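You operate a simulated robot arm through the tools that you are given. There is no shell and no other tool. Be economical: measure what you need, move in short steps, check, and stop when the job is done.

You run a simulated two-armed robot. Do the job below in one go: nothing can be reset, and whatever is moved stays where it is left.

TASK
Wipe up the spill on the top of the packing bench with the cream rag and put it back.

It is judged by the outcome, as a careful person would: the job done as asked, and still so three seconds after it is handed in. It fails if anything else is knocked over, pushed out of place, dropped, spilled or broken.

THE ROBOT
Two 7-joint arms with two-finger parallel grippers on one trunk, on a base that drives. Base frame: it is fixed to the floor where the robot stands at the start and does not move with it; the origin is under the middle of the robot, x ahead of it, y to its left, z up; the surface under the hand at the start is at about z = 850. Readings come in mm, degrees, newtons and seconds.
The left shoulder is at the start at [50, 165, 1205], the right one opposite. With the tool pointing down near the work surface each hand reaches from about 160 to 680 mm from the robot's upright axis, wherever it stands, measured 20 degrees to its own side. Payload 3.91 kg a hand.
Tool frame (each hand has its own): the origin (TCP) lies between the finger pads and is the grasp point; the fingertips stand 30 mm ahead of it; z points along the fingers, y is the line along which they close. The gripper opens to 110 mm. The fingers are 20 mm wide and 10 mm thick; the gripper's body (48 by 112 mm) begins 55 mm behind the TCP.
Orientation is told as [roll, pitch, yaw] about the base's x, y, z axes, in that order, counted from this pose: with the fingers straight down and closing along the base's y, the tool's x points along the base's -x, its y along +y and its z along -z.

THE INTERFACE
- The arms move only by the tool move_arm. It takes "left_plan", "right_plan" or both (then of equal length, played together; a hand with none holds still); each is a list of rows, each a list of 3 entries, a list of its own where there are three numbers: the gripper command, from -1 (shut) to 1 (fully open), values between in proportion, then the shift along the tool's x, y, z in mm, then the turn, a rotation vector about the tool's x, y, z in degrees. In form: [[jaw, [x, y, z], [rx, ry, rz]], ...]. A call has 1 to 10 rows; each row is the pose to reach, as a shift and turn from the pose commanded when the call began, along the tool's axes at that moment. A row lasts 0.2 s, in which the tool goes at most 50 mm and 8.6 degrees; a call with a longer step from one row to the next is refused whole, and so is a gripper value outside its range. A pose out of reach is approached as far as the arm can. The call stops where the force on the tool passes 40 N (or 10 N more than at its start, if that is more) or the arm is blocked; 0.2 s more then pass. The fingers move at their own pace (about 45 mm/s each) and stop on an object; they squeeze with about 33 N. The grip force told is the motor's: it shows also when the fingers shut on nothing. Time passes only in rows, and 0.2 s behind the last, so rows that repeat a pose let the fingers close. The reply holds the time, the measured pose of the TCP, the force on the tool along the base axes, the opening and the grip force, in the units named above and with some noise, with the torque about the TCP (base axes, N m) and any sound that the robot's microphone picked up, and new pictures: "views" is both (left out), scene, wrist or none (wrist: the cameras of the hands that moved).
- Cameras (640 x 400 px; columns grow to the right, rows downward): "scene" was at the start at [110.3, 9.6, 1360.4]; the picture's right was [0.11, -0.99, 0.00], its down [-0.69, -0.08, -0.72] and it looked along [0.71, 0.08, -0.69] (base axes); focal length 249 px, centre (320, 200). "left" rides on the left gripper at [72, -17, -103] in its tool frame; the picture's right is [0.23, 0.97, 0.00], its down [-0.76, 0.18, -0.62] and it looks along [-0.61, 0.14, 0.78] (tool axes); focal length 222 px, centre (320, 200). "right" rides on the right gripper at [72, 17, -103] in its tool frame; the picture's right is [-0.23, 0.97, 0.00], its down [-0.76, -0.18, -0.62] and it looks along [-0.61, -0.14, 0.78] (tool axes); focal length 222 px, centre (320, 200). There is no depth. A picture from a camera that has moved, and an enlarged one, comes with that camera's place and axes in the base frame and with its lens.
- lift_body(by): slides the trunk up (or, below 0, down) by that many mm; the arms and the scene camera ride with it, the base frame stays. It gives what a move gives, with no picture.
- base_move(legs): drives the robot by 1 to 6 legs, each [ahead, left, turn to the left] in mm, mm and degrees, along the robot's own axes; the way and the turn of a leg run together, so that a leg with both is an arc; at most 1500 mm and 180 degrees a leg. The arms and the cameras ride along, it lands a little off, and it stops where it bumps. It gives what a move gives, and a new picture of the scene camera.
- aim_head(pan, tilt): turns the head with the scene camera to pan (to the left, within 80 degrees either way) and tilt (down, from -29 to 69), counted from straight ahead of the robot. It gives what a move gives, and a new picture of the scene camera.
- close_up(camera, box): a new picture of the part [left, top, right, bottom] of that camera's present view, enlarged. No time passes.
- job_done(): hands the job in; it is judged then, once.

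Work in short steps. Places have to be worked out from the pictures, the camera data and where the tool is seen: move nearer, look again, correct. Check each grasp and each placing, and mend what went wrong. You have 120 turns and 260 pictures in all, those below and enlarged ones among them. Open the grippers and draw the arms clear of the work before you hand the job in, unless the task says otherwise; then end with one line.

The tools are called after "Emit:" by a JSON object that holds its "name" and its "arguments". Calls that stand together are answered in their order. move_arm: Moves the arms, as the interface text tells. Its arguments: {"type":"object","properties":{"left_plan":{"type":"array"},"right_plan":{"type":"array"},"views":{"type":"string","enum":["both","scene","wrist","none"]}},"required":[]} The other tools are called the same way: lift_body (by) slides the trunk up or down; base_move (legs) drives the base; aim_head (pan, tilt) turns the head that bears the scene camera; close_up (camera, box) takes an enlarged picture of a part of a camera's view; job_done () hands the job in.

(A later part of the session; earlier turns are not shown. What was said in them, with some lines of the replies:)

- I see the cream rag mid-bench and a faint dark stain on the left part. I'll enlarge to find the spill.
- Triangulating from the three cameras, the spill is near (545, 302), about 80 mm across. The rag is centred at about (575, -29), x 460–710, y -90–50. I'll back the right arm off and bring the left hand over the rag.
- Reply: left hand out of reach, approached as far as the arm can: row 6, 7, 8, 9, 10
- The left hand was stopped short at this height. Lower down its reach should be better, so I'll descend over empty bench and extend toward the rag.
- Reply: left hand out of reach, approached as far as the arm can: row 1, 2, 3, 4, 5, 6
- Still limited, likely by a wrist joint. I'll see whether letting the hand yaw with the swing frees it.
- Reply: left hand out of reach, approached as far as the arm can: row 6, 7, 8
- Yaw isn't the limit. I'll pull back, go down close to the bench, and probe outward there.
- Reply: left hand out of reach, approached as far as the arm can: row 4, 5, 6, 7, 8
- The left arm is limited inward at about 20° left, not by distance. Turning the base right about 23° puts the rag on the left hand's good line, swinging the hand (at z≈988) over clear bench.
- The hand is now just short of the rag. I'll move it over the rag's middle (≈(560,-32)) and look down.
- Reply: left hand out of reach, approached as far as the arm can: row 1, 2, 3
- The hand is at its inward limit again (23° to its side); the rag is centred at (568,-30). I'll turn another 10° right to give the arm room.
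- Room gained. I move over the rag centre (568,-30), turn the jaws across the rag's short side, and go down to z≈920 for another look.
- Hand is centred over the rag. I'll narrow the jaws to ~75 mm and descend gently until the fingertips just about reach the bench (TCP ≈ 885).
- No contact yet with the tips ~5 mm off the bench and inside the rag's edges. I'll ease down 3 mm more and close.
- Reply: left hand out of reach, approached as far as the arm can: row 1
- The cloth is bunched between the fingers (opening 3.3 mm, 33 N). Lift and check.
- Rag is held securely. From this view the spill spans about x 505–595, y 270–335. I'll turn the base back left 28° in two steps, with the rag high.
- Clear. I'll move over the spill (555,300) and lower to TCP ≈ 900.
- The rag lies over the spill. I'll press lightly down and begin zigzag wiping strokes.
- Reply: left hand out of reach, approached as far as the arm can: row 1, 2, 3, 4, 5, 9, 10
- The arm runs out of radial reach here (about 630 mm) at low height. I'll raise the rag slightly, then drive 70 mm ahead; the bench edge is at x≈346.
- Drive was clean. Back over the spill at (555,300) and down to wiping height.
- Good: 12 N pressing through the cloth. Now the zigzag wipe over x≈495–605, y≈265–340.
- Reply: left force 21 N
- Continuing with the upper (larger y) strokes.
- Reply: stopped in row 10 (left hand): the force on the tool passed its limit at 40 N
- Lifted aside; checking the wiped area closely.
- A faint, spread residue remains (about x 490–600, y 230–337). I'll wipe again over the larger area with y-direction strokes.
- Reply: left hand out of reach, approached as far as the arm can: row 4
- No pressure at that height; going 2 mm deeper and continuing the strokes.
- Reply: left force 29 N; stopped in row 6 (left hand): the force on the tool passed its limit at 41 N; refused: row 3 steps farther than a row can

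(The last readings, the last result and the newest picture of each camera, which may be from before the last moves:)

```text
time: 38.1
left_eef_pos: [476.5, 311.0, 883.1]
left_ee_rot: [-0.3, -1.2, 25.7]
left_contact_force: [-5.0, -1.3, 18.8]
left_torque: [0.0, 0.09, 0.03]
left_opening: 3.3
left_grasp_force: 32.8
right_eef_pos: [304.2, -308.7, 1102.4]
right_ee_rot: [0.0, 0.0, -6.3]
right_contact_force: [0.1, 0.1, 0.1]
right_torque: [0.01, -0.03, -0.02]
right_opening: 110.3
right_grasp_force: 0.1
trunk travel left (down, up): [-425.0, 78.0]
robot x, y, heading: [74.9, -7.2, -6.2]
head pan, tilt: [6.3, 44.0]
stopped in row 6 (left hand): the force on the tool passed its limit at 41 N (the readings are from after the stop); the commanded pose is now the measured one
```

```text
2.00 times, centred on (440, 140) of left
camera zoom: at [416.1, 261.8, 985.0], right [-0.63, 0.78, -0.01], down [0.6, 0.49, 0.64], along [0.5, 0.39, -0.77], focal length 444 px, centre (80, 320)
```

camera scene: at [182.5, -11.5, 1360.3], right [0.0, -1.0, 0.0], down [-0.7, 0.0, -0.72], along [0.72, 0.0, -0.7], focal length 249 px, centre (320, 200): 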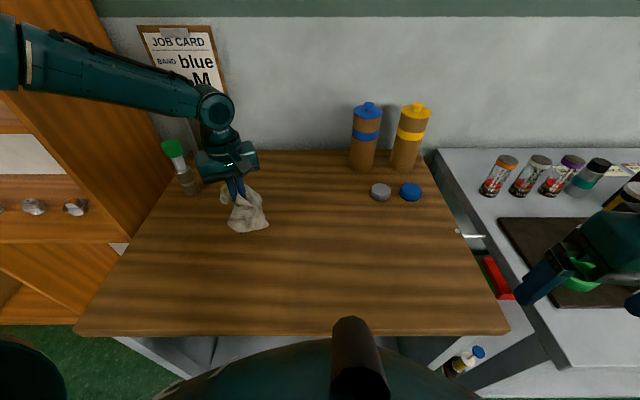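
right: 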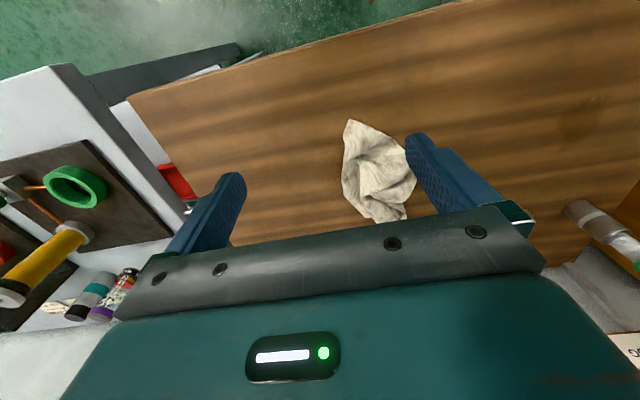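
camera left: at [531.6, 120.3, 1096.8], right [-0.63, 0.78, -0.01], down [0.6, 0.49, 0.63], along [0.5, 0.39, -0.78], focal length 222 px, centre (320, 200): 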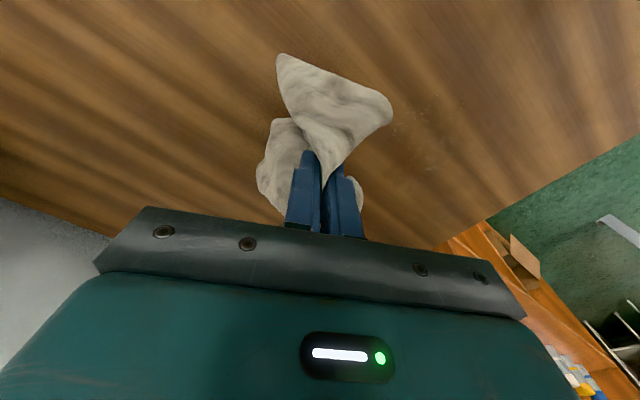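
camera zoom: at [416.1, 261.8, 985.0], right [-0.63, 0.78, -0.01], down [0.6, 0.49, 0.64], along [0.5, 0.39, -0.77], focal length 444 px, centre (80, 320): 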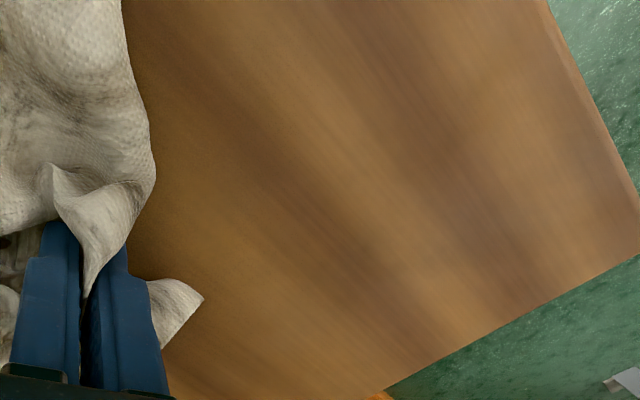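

The arm stopped on pressure. Lifting and moving right to inspect.

Emit:
{"name": "move_arm", "arguments": {"left_plan": [[-1, [0, 0, -45], [0, 0, 0]], [-1, [0, 0, -90], [0, 0, 0]], [-1, [-20, -35, -110], [0, 0, 0]], [-1, [-30, -80, -110], [0, 0, 0]], [-1, [-40, -125, -110], [0, 0, 0]], [-1, [-50, -170, -110], [0, 0, 0]]], "views": "none"}}

Emit:
{"name": "close_up", "arguments": {"camera": "scene", "box": [90, 150, 300, 290]}}

Emit:
{"name": "close_up", "arguments": {"camera": "left", "box": [320, 0, 640, 200]}}

```text
time: 39.5
left_eef_pos: [591.4, 178.1, 992.6]
left_ee_rot: [-0.2, -1.0, 25.7]
left_contact_force: [0.5, 0.5, -0.2]
left_torque: [0.05, -0.03, -0.02]
left_opening: 3.6
left_grasp_force: 33.1
right_eef_pos: [306.2, -308.9, 1101.3]
right_ee_rot: [0.0, 0.1, -6.4]
right_contact_force: [1.0, 0.3, -0.4]
right_torque: [0.04, 0.01, 0.0]
right_opening: 110.1
right_grasp_force: 0.0
trunk travel left (down, up): [-425.0, 78.0]
robot x, y, heading: [71.9, -8.6, -6.1]
head pan, tilt: [6.3, 44.0]
```

```text
2.86 times, centred on (195, 220) of scene
camera zoom: at [182.6, -11.0, 1360.3], right [0.0, -1.0, 0.0], down [-0.7, 0.0, -0.72], along [0.72, 0.0, -0.7], focal length 712 px, centre (677, 143)
```

zoom: 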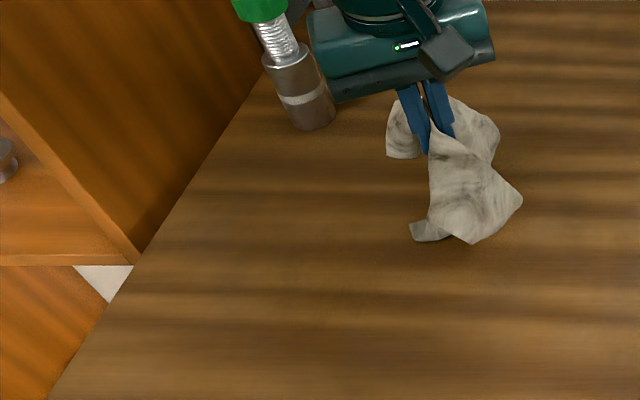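

```text
2.00 times, centred on (480, 100) of left
camera zoom: at [531.1, 129.1, 1093.9], right [-0.63, 0.78, -0.01], down [0.6, 0.49, 0.64], along [0.5, 0.39, -0.77], focal length 444 px, centre (0, 400)
```

zoom: 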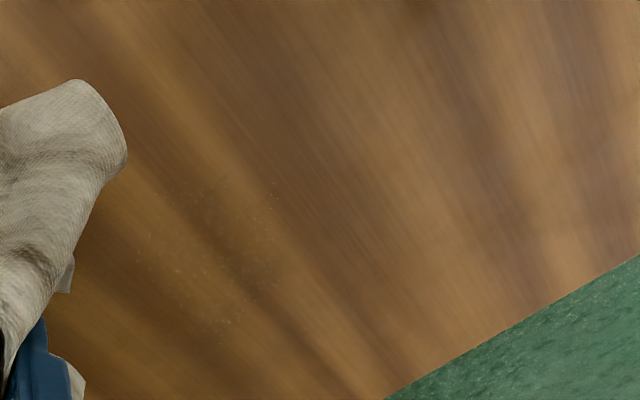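

Nearly gone; a few specks seem visible. Closer look from the wrist camera.

Emit:
{"name": "close_up", "arguments": {"camera": "left", "box": [360, 60, 500, 190]}}

Emit:
{"name": "close_up", "arguments": {"camera": "scene", "box": [150, 195, 240, 270]}}

```text
3.08 times, centred on (430, 125) of left
camera zoom: at [531.1, 129.1, 1093.9], right [-0.63, 0.78, -0.01], down [0.6, 0.49, 0.64], along [0.5, 0.39, -0.77], focal length 684 px, centre (-18, 431)
```

zoom: 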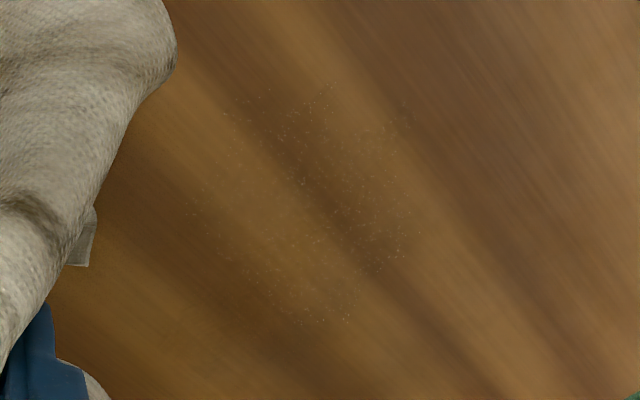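

```text
5.33 times, centred on (195, 232) of scene
camera zoom: at [182.6, -11.0, 1360.3], right [0.0, -1.0, 0.0], down [-0.7, 0.0, -0.72], along [0.72, 0.0, -0.7], focal length 1328 px, centre (987, 27)
```

zoom: 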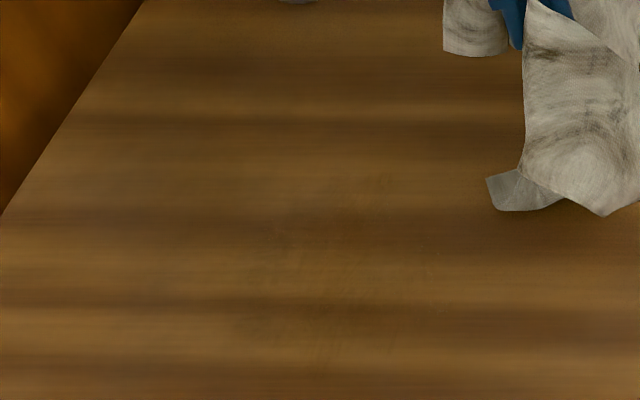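

Only a very faint haze remains (x 500–570, y 245–330). One more full pass, with strokes along x.

Emit:
{"name": "move_arm", "arguments": {"left_plan": [[-1, [-8, 30, 35], [0, 0, 0]], [-1, [-17, 61, 70], [0, 0, 0]], [-1, [-17, 61, 100], [0, 0, 0]], [-1, [-17, 61, 108.5], [0, 0, 0]], [-1, [19, 78, 108.5], [0, 0, 0]], [-1, [55, 96, 108.5], [0, 0, 0]], [-1, [45, 116, 108.5], [0, 0, 0]], [-1, [9, 98, 108.5], [0, 0, 0]], [-1, [-27, 81, 108.5], [0, 0, 0]], [-1, [-37, 101, 108.5], [0, 0, 0]]], "views": "none"}}

```text
time: 41.7
left_eef_pos: [584.6, 288.4, 884.8]
left_ee_rot: [-0.3, -1.0, 25.7]
left_contact_force: [-0.9, -1.1, 1.6]
left_torque: [-0.02, -0.04, -0.01]
left_opening: 3.3
left_grasp_force: 33.2
right_eef_pos: [304.1, -306.7, 1102.3]
right_ee_rot: [0.0, 0.0, -6.3]
right_contact_force: [-0.2, 0.4, -0.1]
right_torque: [0.0, -0.03, -0.02]
right_opening: 110.0
right_grasp_force: 0.0
trunk travel left (down, up): [-425.0, 78.0]
robot x, y, heading: [72.5, -8.5, -6.3]
head pan, tilt: [6.3, 44.0]
```

Emit:
{"name": "move_arm", "arguments": {"left_plan": [[-1, [36, 17, 1], [0, 0, 0]], [-1, [72, 35, 1], [0, 0, 0]], [-1, [62, 55, 1], [0, 0, 0]], [-1, [26, 37, 1], [0, 0, 0]], [-1, [-10, 20, 1], [0, 0, 0]], [-1, [-20, 40, 1], [0, 0, 0]], [-1, [16, 57, 1], [0, 0, 0]], [-1, [52, 75, 1], [0, 0, 0]], [-1, [72, 34, 1], [0, 0, 0]], [-1, [91, -6, 1], [0, 0, 0]]], "views": "none"}}

```text
time: 43.9
left_eef_pos: [506.2, 244.0, 883.2]
left_ee_rot: [-0.3, -1.3, 25.8]
left_contact_force: [2.3, 15.4, 36.4]
left_torque: [0.59, -0.2, 0.09]
left_opening: 3.5
left_grasp_force: 33.3
right_eef_pos: [303.8, -308.3, 1102.7]
right_ee_rot: [0.1, -0.1, -6.3]
right_contact_force: [-0.6, 0.1, 0.1]
right_torque: [0.03, 0.0, -0.01]
right_opening: 109.8
right_grasp_force: 0.0
trunk travel left (down, up): [-425.0, 78.0]
robot x, y, heading: [68.5, -5.2, -6.3]
head pan, tilt: [6.3, 44.0]
```

Another few overlapping strokes at slightly lighter pressure.

Emit:
{"name": "move_arm", "arguments": {"left_plan": [[-1, [-36, -17, -1], [0, 0, 0]], [-1, [-72, -35, -1], [0, 0, 0]], [-1, [-85, -8, -1], [0, 0, 0]], [-1, [-49, 10, -1], [0, 0, 0]], [-1, [-13, 27, -1], [0, 0, 0]], [-1, [-26, 54, -1], [0, 0, 0]], [-1, [-62, 37, -1], [0, 0, 0]], [-1, [-75, 64, -1], [0, 0, 0]], [-1, [-39, 82, -1], [0, 0, 0]], [-1, [-10, 97, -1], [0, 0, 0]]], "views": "none"}}

Emit:
{"name": "move_arm", "arguments": {"left_plan": [[-1, [0, 0, -45], [0, 0, 0]], [-1, [0, 0, -90], [0, 0, 0]], [-1, [-15, -35, -110], [0, 0, 0]], [-1, [-25, -80, -110], [0, 0, 0]], [-1, [-35, -125, -110], [0, 0, 0]], [-1, [-40, -170, -110], [0, 0, 0]]], "views": "none"}}

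Emit:
{"name": "close_up", "arguments": {"camera": "left", "box": [340, 60, 520, 190]}}

Emit:
{"name": "close_up", "arguments": {"camera": "scene", "box": [120, 150, 280, 280]}}

```text
time: 46.1
left_eef_pos: [467.6, 334.7, 883.8]
left_ee_rot: [-0.2, -1.0, 25.7]
left_contact_force: [1.5, 0.3, 8.1]
left_torque: [-0.02, -0.09, 0.0]
left_opening: 3.3
left_grasp_force: 32.9
right_eef_pos: [305.0, -308.1, 1101.3]
right_ee_rot: [0.0, 0.1, -6.4]
right_contact_force: [-0.7, 0.5, 0.2]
right_torque: [-0.03, -0.02, -0.03]
right_opening: 109.8
right_grasp_force: 0.1
trunk travel left (down, up): [-425.0, 78.0]
robot x, y, heading: [70.8, -4.8, -6.5]
head pan, tilt: [6.3, 44.0]
```

```text
time: 47.5
left_eef_pos: [582.9, 197.2, 993.0]
left_ee_rot: [-0.3, -1.0, 25.6]
left_contact_force: [0.6, -0.1, -0.5]
left_torque: [-0.01, 0.02, 0.0]
left_opening: 3.4
left_grasp_force: 32.7
right_eef_pos: [306.8, -308.7, 1100.7]
right_ee_rot: [0.1, 0.0, -6.4]
right_contact_force: [-0.2, 0.7, -0.6]
right_torque: [0.04, 0.04, 0.04]
right_opening: 110.0
right_grasp_force: 0.0
trunk travel left (down, up): [-425.0, 78.0]
robot x, y, heading: [71.6, -9.1, -6.0]
head pan, tilt: [6.3, 44.0]
```

```text
3.08 times, centred on (430, 125) of left
camera zoom: at [522.6, 147.7, 1094.1], right [-0.63, 0.78, -0.01], down [0.6, 0.49, 0.64], along [0.5, 0.39, -0.77], focal length 684 px, centre (-18, 431)
```

zoom: 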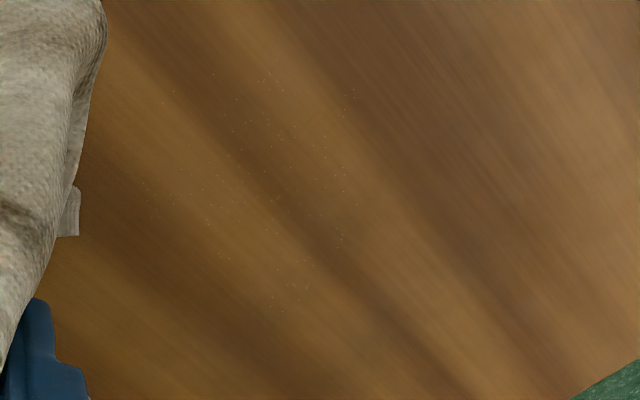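

```text
3.08 times, centred on (200, 215) of scene
camera zoom: at [182.4, -11.1, 1360.4], right [0.0, -1.0, 0.0], down [-0.7, 0.0, -0.72], along [0.72, 0.0, -0.7], focal length 766 px, centre (689, 154)
```

zoom: 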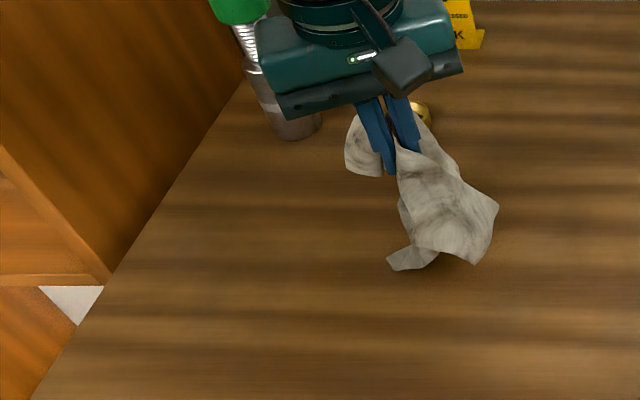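

The stain is gone to the eye, barely a few specks. I'll do one more pass to be sure.

Emit:
{"name": "move_arm", "arguments": {"left_plan": [[-1, [-8, 20, 40], [0, 0, 0]], [-1, [-16, 40, 80], [0, 0, 0]], [-1, [-16, 40, 109.5], [0, 0, 0]], [-1, [20, 57, 109.5], [0, 0, 0]], [-1, [56, 75, 109.5], [0, 0, 0]], [-1, [46, 95, 109.5], [0, 0, 0]], [-1, [10, 77, 109.5], [0, 0, 0]], [-1, [-26, 60, 109.5], [0, 0, 0]], [-1, [-36, 80, 109.5], [0, 0, 0]], [-1, [0, 97, 109.5], [0, 0, 0]]], "views": "none"}}

Emit:
{"name": "move_arm", "arguments": {"left_plan": [[-1, [36, 17, 0], [0, 0, 0]], [-1, [26, 37, 0], [0, 0, 0]], [-1, [-10, 20, 0], [0, 0, 0]], [-1, [-46, 3, 0], [0, 0, 0]], [-1, [-56, 23, 0], [0, 0, 0]], [-1, [-20, 40, 0], [0, 0, 0]], [-1, [16, 57, 0], [0, 0, 0]], [-1, [36, 17, 0], [0, 0, 0]], [-1, [55, -23, 0], [0, 0, 0]], [-1, [20, -40, 0], [0, 0, 0]]], "views": "none"}}

```text
time: 49.7
left_eef_pos: [540.3, 284.9, 885.9]
left_ee_rot: [-0.4, -1.1, 25.7]
left_contact_force: [0.0, 0.0, 1.1]
left_torque: [0.02, -0.06, -0.02]
left_opening: 3.2
left_grasp_force: 33.0
right_eef_pos: [305.2, -307.8, 1102.7]
right_ee_rot: [0.0, 0.0, -6.3]
right_contact_force: [0.1, 0.7, -0.1]
right_torque: [0.02, -0.02, 0.02]
right_opening: 110.1
right_grasp_force: 0.0
trunk travel left (down, up): [-425.0, 78.0]
robot x, y, heading: [70.5, -7.8, -6.4]
head pan, tilt: [6.3, 44.0]
```

```text
time: 51.9
left_eef_pos: [537.0, 239.0, 883.8]
left_ee_rot: [-0.3, -1.0, 25.7]
left_contact_force: [-1.6, -0.1, 5.5]
left_torque: [0.0, 0.04, 0.03]
left_opening: 3.4
left_grasp_force: 33.6
right_eef_pos: [305.3, -307.6, 1102.1]
right_ee_rot: [0.0, 0.0, -6.3]
right_contact_force: [-0.1, -0.3, 1.0]
right_torque: [-0.01, 0.0, -0.02]
right_opening: 109.8
right_grasp_force: 0.0
trunk travel left (down, up): [-425.0, 78.0]
robot x, y, heading: [68.4, -6.7, -6.3]
head pan, tilt: [6.3, 44.0]
```

Lift, move aside and inspect again.

Emit:
{"name": "move_arm", "arguments": {"left_plan": [[-1, [0, 0, -45], [0, 0, 0]], [-1, [0, 0, -90], [0, 0, 0]], [-1, [0, -35, -120], [0, 0, 0]], [-1, [0, -80, -130], [0, 0, 0]]], "views": "scene"}}

Emit:
{"name": "close_up", "arguments": {"camera": "left", "box": [340, 50, 520, 200]}}

Emit:
{"name": "close_up", "arguments": {"camera": "scene", "box": [120, 150, 280, 280]}}

```text
time: 52.9
left_eef_pos: [572.6, 171.6, 1011.4]
left_ee_rot: [-0.2, -1.0, 25.7]
left_contact_force: [0.2, 0.4, -0.3]
left_torque: [0.01, 0.0, -0.01]
left_opening: 3.3
left_grasp_force: 32.8
right_eef_pos: [305.8, -306.9, 1101.0]
right_ee_rot: [0.1, 0.0, -6.4]
right_contact_force: [-0.1, 1.1, 0.5]
right_torque: [-0.04, 0.01, 0.01]
right_opening: 109.6
right_grasp_force: 0.0
trunk travel left (down, up): [-425.0, 78.0]
robot x, y, heading: [72.7, -5.2, -6.4]
head pan, tilt: [6.3, 44.0]
camera scene: at [182.5, -10.9, 1360.3], right [0.0, -1.0, 0.0], down [-0.7, 0.0, -0.72], along [0.72, 0.0, -0.7], focal length 249 px, centre (320, 200)
```

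scene: 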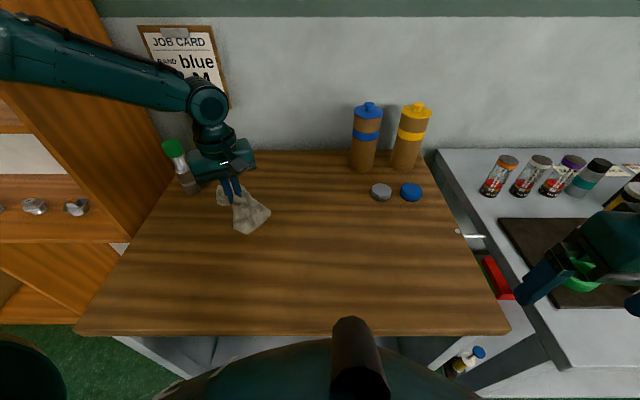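

```text
2.67 times, centred on (430, 125) of left
camera zoom: at [512.1, 121.7, 1113.7], right [-0.63, 0.78, -0.01], down [0.6, 0.49, 0.64], along [0.5, 0.39, -0.77], focal length 592 px, centre (27, 400)
```

zoom: 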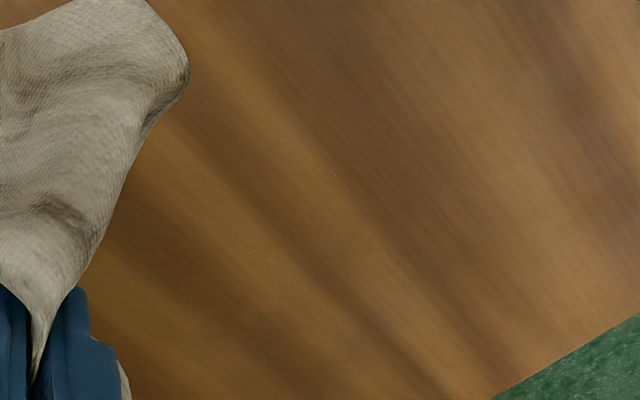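

```text
3.08 times, centred on (200, 215) of scene
camera zoom: at [182.5, -10.9, 1360.3], right [0.0, -1.0, 0.0], down [-0.7, 0.0, -0.72], along [0.72, 0.0, -0.7], focal length 766 px, centre (689, 154)
```

zoom: 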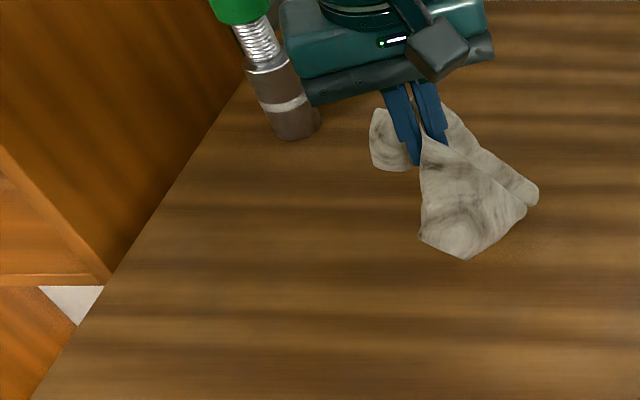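

The bench is clean. Now I turn the base right 28° to bring the rag back over its original place (grip point was (568,-28), yaw -2.4).

Emit:
{"name": "base_move", "arguments": {"legs": [[0, 0, -28]]}}

```text
time: 54.7
left_eef_pos: [598.0, -87.6, 1011.2]
left_ee_rot: [-0.2, -1.0, -2.9]
left_contact_force: [-0.2, 1.1, 0.5]
left_torque: [-0.02, 0.0, 0.03]
left_opening: 3.2
left_grasp_force: 32.9
right_eef_pos: [133.8, -382.8, 1102.0]
right_ee_rot: [-0.1, 0.0, -34.8]
right_contact_force: [0.1, 1.1, 0.6]
right_torque: [-0.02, 0.01, 0.0]
right_opening: 109.8
right_grasp_force: 0.2
trunk travel left (down, up): [-425.0, 78.0]
robot x, y, heading: [68.1, -3.1, -34.7]
head pan, tilt: [6.3, 44.0]
camera scene: at [166.8, -63.0, 1360.4], right [-0.48, -0.88, 0.0], down [-0.61, 0.33, -0.72], along [0.63, -0.34, -0.69], focal length 249 px, centre (320, 200)
```

scene: 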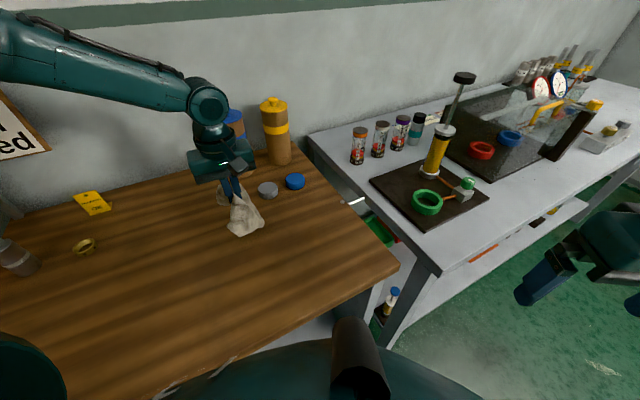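

Moving over the original spot and lowering the rag.

Emit:
{"name": "move_arm", "arguments": {"left_plan": [[-1, [16, 29, 0], [0, 0, 0]], [-1, [33, 58, 0], [0, 0, 0]], [-1, [33, 58, 40], [0, 0, 0]], [-1, [33, 58, 80], [0, 0, 0]], [-1, [33, 58, 110], [0, 0, 0]], [-1, [33, 58, 122], [0, 0, 0]]]}}

```text
time: 56.1
left_eef_pos: [567.1, -31.6, 890.4]
left_ee_rot: [-0.3, -1.1, -2.9]
left_contact_force: [0.8, 0.5, 5.5]
left_torque: [-0.01, 0.03, 0.01]
left_opening: 3.4
left_grasp_force: 32.9
right_eef_pos: [134.3, -382.3, 1101.5]
right_ee_rot: [0.0, 0.1, -34.8]
right_contact_force: [-0.3, -0.1, 0.3]
right_torque: [0.01, -0.01, 0.01]
right_opening: 110.3
right_grasp_force: 0.0
trunk travel left (down, up): [-425.0, 78.0]
robot x, y, heading: [73.1, -9.1, -34.8]
head pan, tilt: [6.3, 44.0]
camera scene: at [166.4, -62.7, 1360.6], right [-0.48, -0.88, 0.0], down [-0.61, 0.33, -0.72], along [0.63, -0.34, -0.69], focal length 249 px, centre (320, 200)
camera left: at [492.6, -46.6, 992.2], right [-0.18, 0.98, -0.01], down [0.76, 0.14, 0.64], along [0.63, 0.11, -0.77], focal length 222 px, centre (320, 200)
```

scene: 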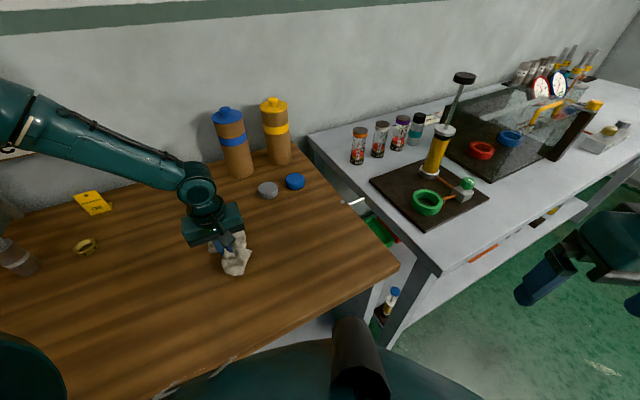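
left: 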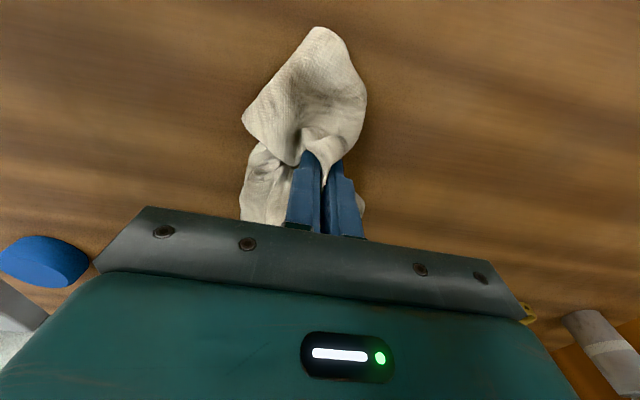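

Rag touches the bench at its old place. Open slowly, then rise.

Emit:
{"name": "move_arm", "arguments": {"left_plan": [[-0.6, [0, 0, 2], [0, 0, 0]], [-0.2, [0, 0, 2], [0, 0, 0]], [0, [0, 0, 2], [0, 0, 0]], [0, [0, 0, 2], [0, 0, 0]], [0, [0, 0, 2], [0, 0, 0]], [0, [0, 0, -20], [0, 0, 0]], [0, [0, 0, -50], [0, 0, 0]], [0, [0, 0, -95], [0, 0, 0]], [0, [0, 0, -120], [0, 0, 0]]]}}

```text
time: 58.1
left_eef_pos: [567.3, -27.6, 1008.1]
left_ee_rot: [-0.2, -1.0, -2.7]
left_contact_force: [0.4, 0.6, -1.1]
left_torque: [-0.01, 0.02, 0.0]
left_opening: 55.2
left_grasp_force: 0.1
right_eef_pos: [133.4, -382.2, 1101.7]
right_ee_rot: [0.1, 0.0, -34.9]
right_contact_force: [0.2, -0.5, 0.1]
right_torque: [0.02, -0.03, -0.03]
right_opening: 110.0
right_grasp_force: 0.0
trunk travel left (down, up): [-425.0, 78.0]
robot x, y, heading: [73.9, -6.8, -34.8]
head pan, tilt: [6.3, 44.0]
camera scene: at [166.8, -62.8, 1360.4], right [-0.48, -0.88, 0.0], down [-0.61, 0.33, -0.72], along [0.63, -0.34, -0.69], focal length 249 px, centre (320, 200)
camera left: at [491.9, -44.1, 1110.3], right [-0.18, 0.98, -0.01], down [0.76, 0.14, 0.64], along [0.63, 0.11, -0.77], focal length 222 px, centre (320, 200)
```

scene: 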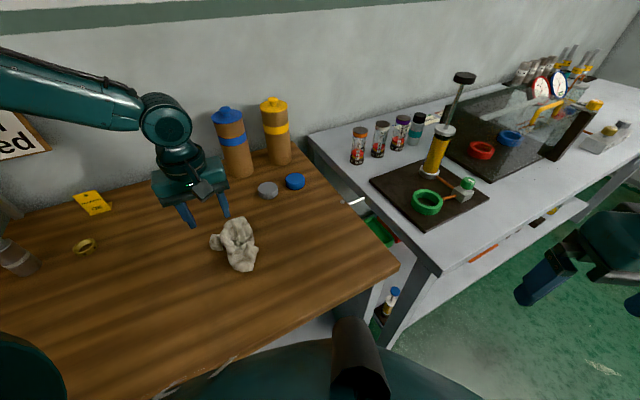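
left: 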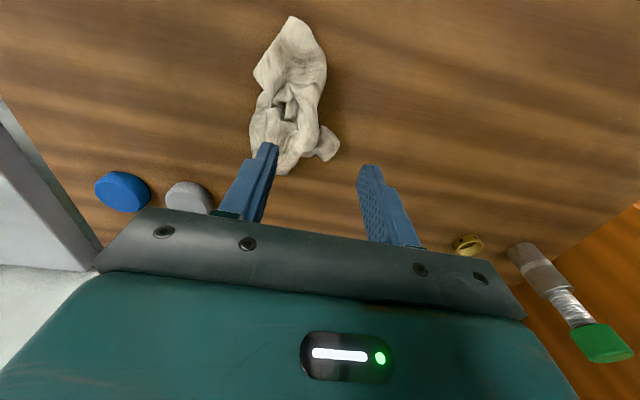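

The rag lies within its old footprint but its centre is at (575,-63), ~35 mm to the right of before. I'll regrasp and shift it to be exact.

Emit:
{"name": "move_arm", "arguments": {"left_plan": [[1, [-6, -17, 0], [0, 0, 0]], [1, [-12, -34, 0], [0, 0, 0]], [1, [-12, -34, 40], [0, 0, 0]], [1, [-12, -34, 80], [0, 0, 0]], [1, [-12, -34, 110], [0, 0, 0]], [1, [-12, -34, 122], [0, 0, 0]]], "views": "wrist"}}

```text
time: 59.5
left_eef_pos: [579.1, -62.8, 887.6]
left_ee_rot: [-0.3, -1.1, -2.8]
left_contact_force: [0.1, -0.2, 1.2]
left_torque: [-0.04, -0.01, 0.0]
left_opening: 109.7
left_grasp_force: 0.0
right_eef_pos: [134.5, -381.8, 1101.4]
right_ee_rot: [0.0, 0.0, -34.9]
right_contact_force: [0.6, 0.0, 0.6]
right_torque: [0.0, 0.03, 0.0]
right_opening: 110.0
right_grasp_force: 0.1
trunk travel left (down, up): [-425.0, 78.0]
robot x, y, heading: [67.6, -7.8, -34.9]
head pan, tilt: [6.3, 44.0]
camera left: at [503.0, -78.8, 989.3], right [-0.18, 0.98, -0.01], down [0.76, 0.14, 0.64], along [0.63, 0.11, -0.77], focal length 222 px, centre (320, 200)
```

left: 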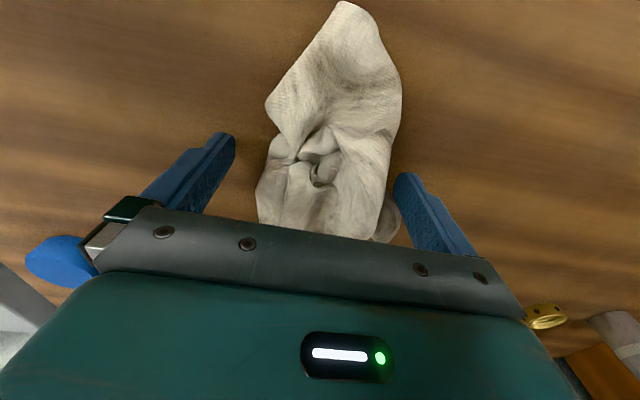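

The jaws straddle the rag. Grip, lift slightly, shift 33 mm left, lower, open.

Emit:
{"name": "move_arm", "arguments": {"left_plan": [[-1, [0, 0, 0], [0, 0, 0]], [-1, [0, 0, 0], [0, 0, 0]], [-1, [0, 0, 0], [0, 0, 0]], [-1, [0, 0, 0], [0, 0, 0]], [-1, [0, 0, 0], [0, 0, 0]], [-1, [0, 0, 0], [0, 0, 0]], [-1, [0, 0, 0], [0, 0, 0]], [-1, [0, 12, -8], [0, 0, 0]], [-1, [0, 35, -8], [0, 0, 0]], [-1, [0, 35, 0], [0, 0, 0]]], "views": "none"}}

Emit:
{"name": "move_arm", "arguments": {"left_plan": [[-0.5, [0, 0, 0], [0, 0, 0]], [0, [0, 0, 0], [0, 0, 0]], [0.3, [0, 0, 0], [0, 0, 0]], [0.3, [0, 0, 0], [0, 0, 0]], [0.3, [0, 0, 0], [0, 0, 0]], [0.3, [0, 0, -20], [0, 0, 0]], [0.3, [0, 0, -50], [0, 0, 0]], [0.3, [0, 0, -95], [0, 0, 0]], [0.3, [0, 0, -125], [0, 0, 0]]]}}

```text
time: 61.7
left_eef_pos: [579.3, -28.9, 887.1]
left_ee_rot: [-0.2, -1.0, -2.8]
left_contact_force: [0.0, 0.8, 4.4]
left_torque: [0.04, 0.02, -0.01]
left_opening: 8.1
left_grasp_force: 32.6
right_eef_pos: [133.4, -382.8, 1102.6]
right_ee_rot: [0.1, 0.0, -34.8]
right_contact_force: [-0.9, -0.5, 0.3]
right_torque: [0.0, 0.0, -0.01]
right_opening: 110.0
right_grasp_force: 0.0
trunk travel left (down, up): [-425.0, 78.0]
robot x, y, heading: [69.9, -7.2, -34.8]
head pan, tilt: [6.3, 44.0]
```

```text
time: 63.7
left_eef_pos: [578.5, -27.3, 1014.9]
left_ee_rot: [-0.2, -0.9, -2.9]
left_contact_force: [0.1, 0.8, -0.3]
left_torque: [0.01, 0.01, -0.02]
left_opening: 71.4
left_grasp_force: 0.0
right_eef_pos: [135.6, -383.1, 1102.0]
right_ee_rot: [0.1, -0.1, -34.8]
right_contact_force: [0.0, -0.2, -0.5]
right_torque: [0.01, 0.0, -0.02]
right_opening: 110.1
right_grasp_force: 0.0
trunk travel left (down, up): [-425.0, 78.0]
robot x, y, heading: [73.0, -9.5, -34.7]
head pan, tilt: [6.3, 44.0]
camera scene: at [166.7, -62.9, 1360.4], right [-0.48, -0.88, 0.0], down [-0.61, 0.33, -0.72], along [0.63, -0.34, -0.69], focal length 249 px, centre (320, 200)
camera left: at [503.0, -43.2, 1117.0], right [-0.18, 0.98, -0.01], down [0.76, 0.14, 0.64], along [0.63, 0.11, -0.77], focal length 222 px, centre (320, 200)
```

scene: 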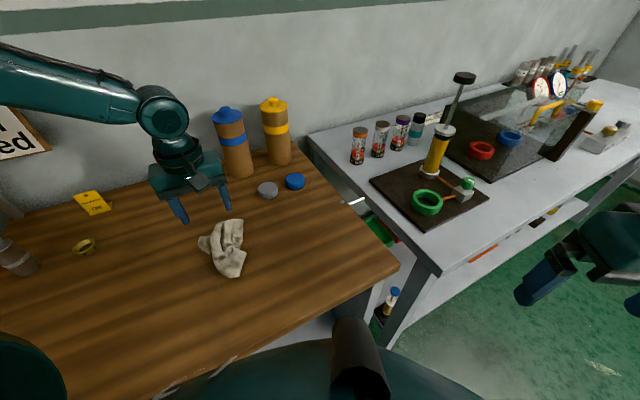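
left: 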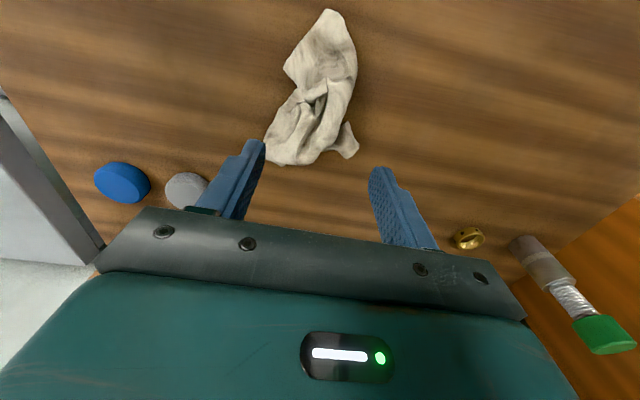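

Rag now centred at about (566,-37), matching the original. I'll raise and retract the arm, then pan the head for a last check.

Emit:
{"name": "move_arm", "arguments": {"left_plan": [[1, [0, 0, -45], [0, 0, 0]], [1, [40, 0, -70], [0, 0, 0]], [1, [85, 10, -70], [0, 0, 0]], [1, [130, 20, -70], [0, 0, 0]]], "views": "none"}}

Emit:
{"name": "aim_head", "arguments": {"pan": 45, "tilt": 44}}

```text
time: 64.7
left_eef_pos: [449.4, -2.5, 1079.6]
left_ee_rot: [-0.2, -1.0, -2.8]
left_contact_force: [-0.5, -0.3, 0.3]
left_torque: [0.0, 0.0, -0.02]
left_opening: 109.9
left_grasp_force: 0.1
right_eef_pos: [133.2, -382.9, 1102.3]
right_ee_rot: [0.0, 0.0, -34.8]
right_contact_force: [-0.1, 0.3, 0.0]
right_torque: [0.0, 0.0, 0.02]
right_opening: 110.0
right_grasp_force: 0.2
trunk travel left (down, up): [-425.0, 78.0]
robot x, y, heading: [73.6, -6.5, -34.3]
head pan, tilt: [6.3, 44.0]
```

```text
time: 65.8
left_eef_pos: [450.1, -2.5, 1080.5]
left_ee_rot: [-0.2, -1.0, -2.7]
left_contact_force: [-0.7, 0.8, 0.4]
left_torque: [0.02, 0.01, 0.02]
left_opening: 110.1
left_grasp_force: 0.0
right_eef_pos: [134.8, -381.7, 1102.3]
right_ee_rot: [0.0, 0.0, -34.8]
right_contact_force: [0.1, 0.7, -0.4]
right_torque: [0.05, 0.02, -0.02]
right_opening: 110.1
right_grasp_force: 0.1
trunk travel left (down, up): [-425.0, 78.0]
robot x, y, heading: [71.2, -7.6, -34.9]
head pan, tilt: [45.0, 44.0]
camera scene: at [175.6, -9.2, 1360.5], right [0.18, -0.98, 0.0], down [-0.68, -0.12, -0.72], along [0.71, 0.13, -0.69], focal length 249 px, centre (320, 200)
```

scene: 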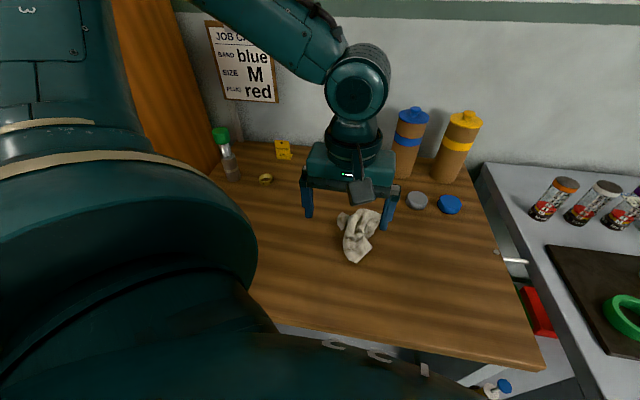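

All items stand as before and the rag is in place. I'll return the base to its start pose so the arms are clear, and take a last look.

Emit:
{"name": "base_move", "arguments": {"legs": [[0, 0, 34], [-75, 0, 0]]}}

Emit:
{"name": "aim_head", "arguments": {"pan": 6, "tilt": 44}}

```text
time: 68.4
left_eef_pos: [308.4, 207.4, 1079.7]
left_ee_rot: [-0.3, -1.1, 30.9]
left_contact_force: [-0.7, -0.7, 0.0]
left_torque: [-0.02, -0.03, -0.01]
left_opening: 110.0
left_grasp_force: 0.2
right_eef_pos: [256.2, -284.3, 1101.5]
right_ee_rot: [0.0, -0.2, -1.4]
right_contact_force: [-0.1, 1.0, 0.2]
right_torque: [0.0, -0.04, 0.01]
right_opening: 109.9
right_grasp_force: 0.1
trunk travel left (down, up): [-425.0, 78.0]
robot x, y, heading: [-4.9, -8.1, -1.6]
head pan, tilt: [45.0, 44.0]
camera scene: at [83.6, 50.8, 1360.5], right [0.69, -0.72, 0.0], down [-0.5, -0.48, -0.72], along [0.52, 0.5, -0.69], focal length 249 px, centre (320, 200)
```

scene: 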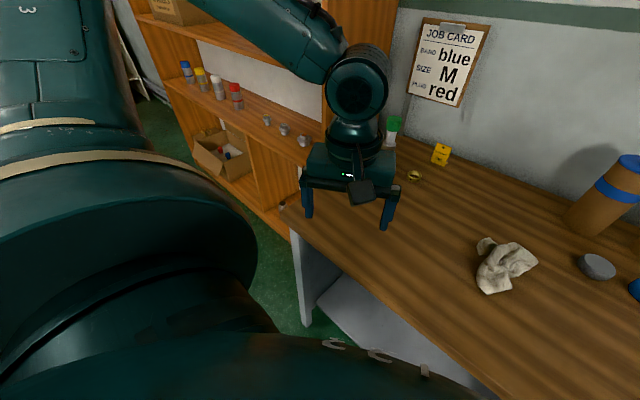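

```text
time: 69.5
left_eef_pos: [309.6, 206.9, 1080.3]
left_ee_rot: [-0.2, -1.0, 30.8]
left_contact_force: [-0.3, 0.6, -0.6]
left_torque: [-0.03, 0.0, 0.03]
left_opening: 110.0
left_grasp_force: 0.0
right_eef_pos: [256.7, -283.8, 1103.2]
right_ee_rot: [0.1, 0.1, -1.3]
right_contact_force: [-0.8, 0.6, 0.4]
right_torque: [0.03, -0.03, 0.0]
right_opening: 109.8
right_grasp_force: 0.0
trunk travel left (down, up): [-425.0, 78.0]
robot x, y, heading: [-1.9, -6.9, -1.4]
head pan, tilt: [6.0, 44.0]
camera scene: at [107.1, 0.9, 1360.5], right [0.08, -1.0, 0.0], down [-0.69, -0.06, -0.72], along [0.72, 0.06, -0.69], focal length 249 px, centre (320, 200)
```

scene: 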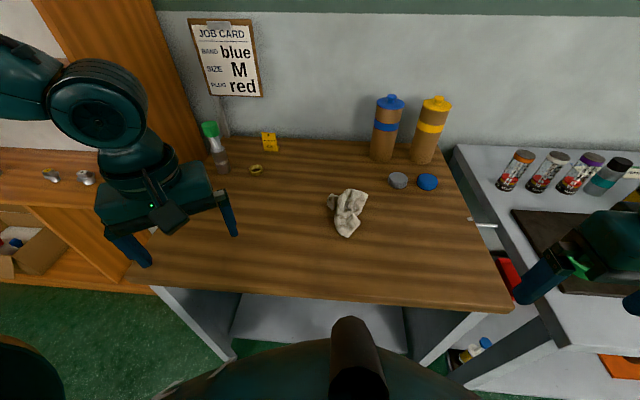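

The bench is clean, the rag is back in place, nothing else has moved, and both arms are clear and open. Handing in.

Emit:
{"name": "job_done", "arguments": {}}

```text
The job is handed in.
```

I wiped up the spill with the cream rag and put the rag back at its original spot on the bench, about 10 mm off and a bit more bunched up than before. Only a few barely visible specks showed in the last close-up of the wiped area. I saw nothing else disturbed, and both grippers are open with the arms drawn back.
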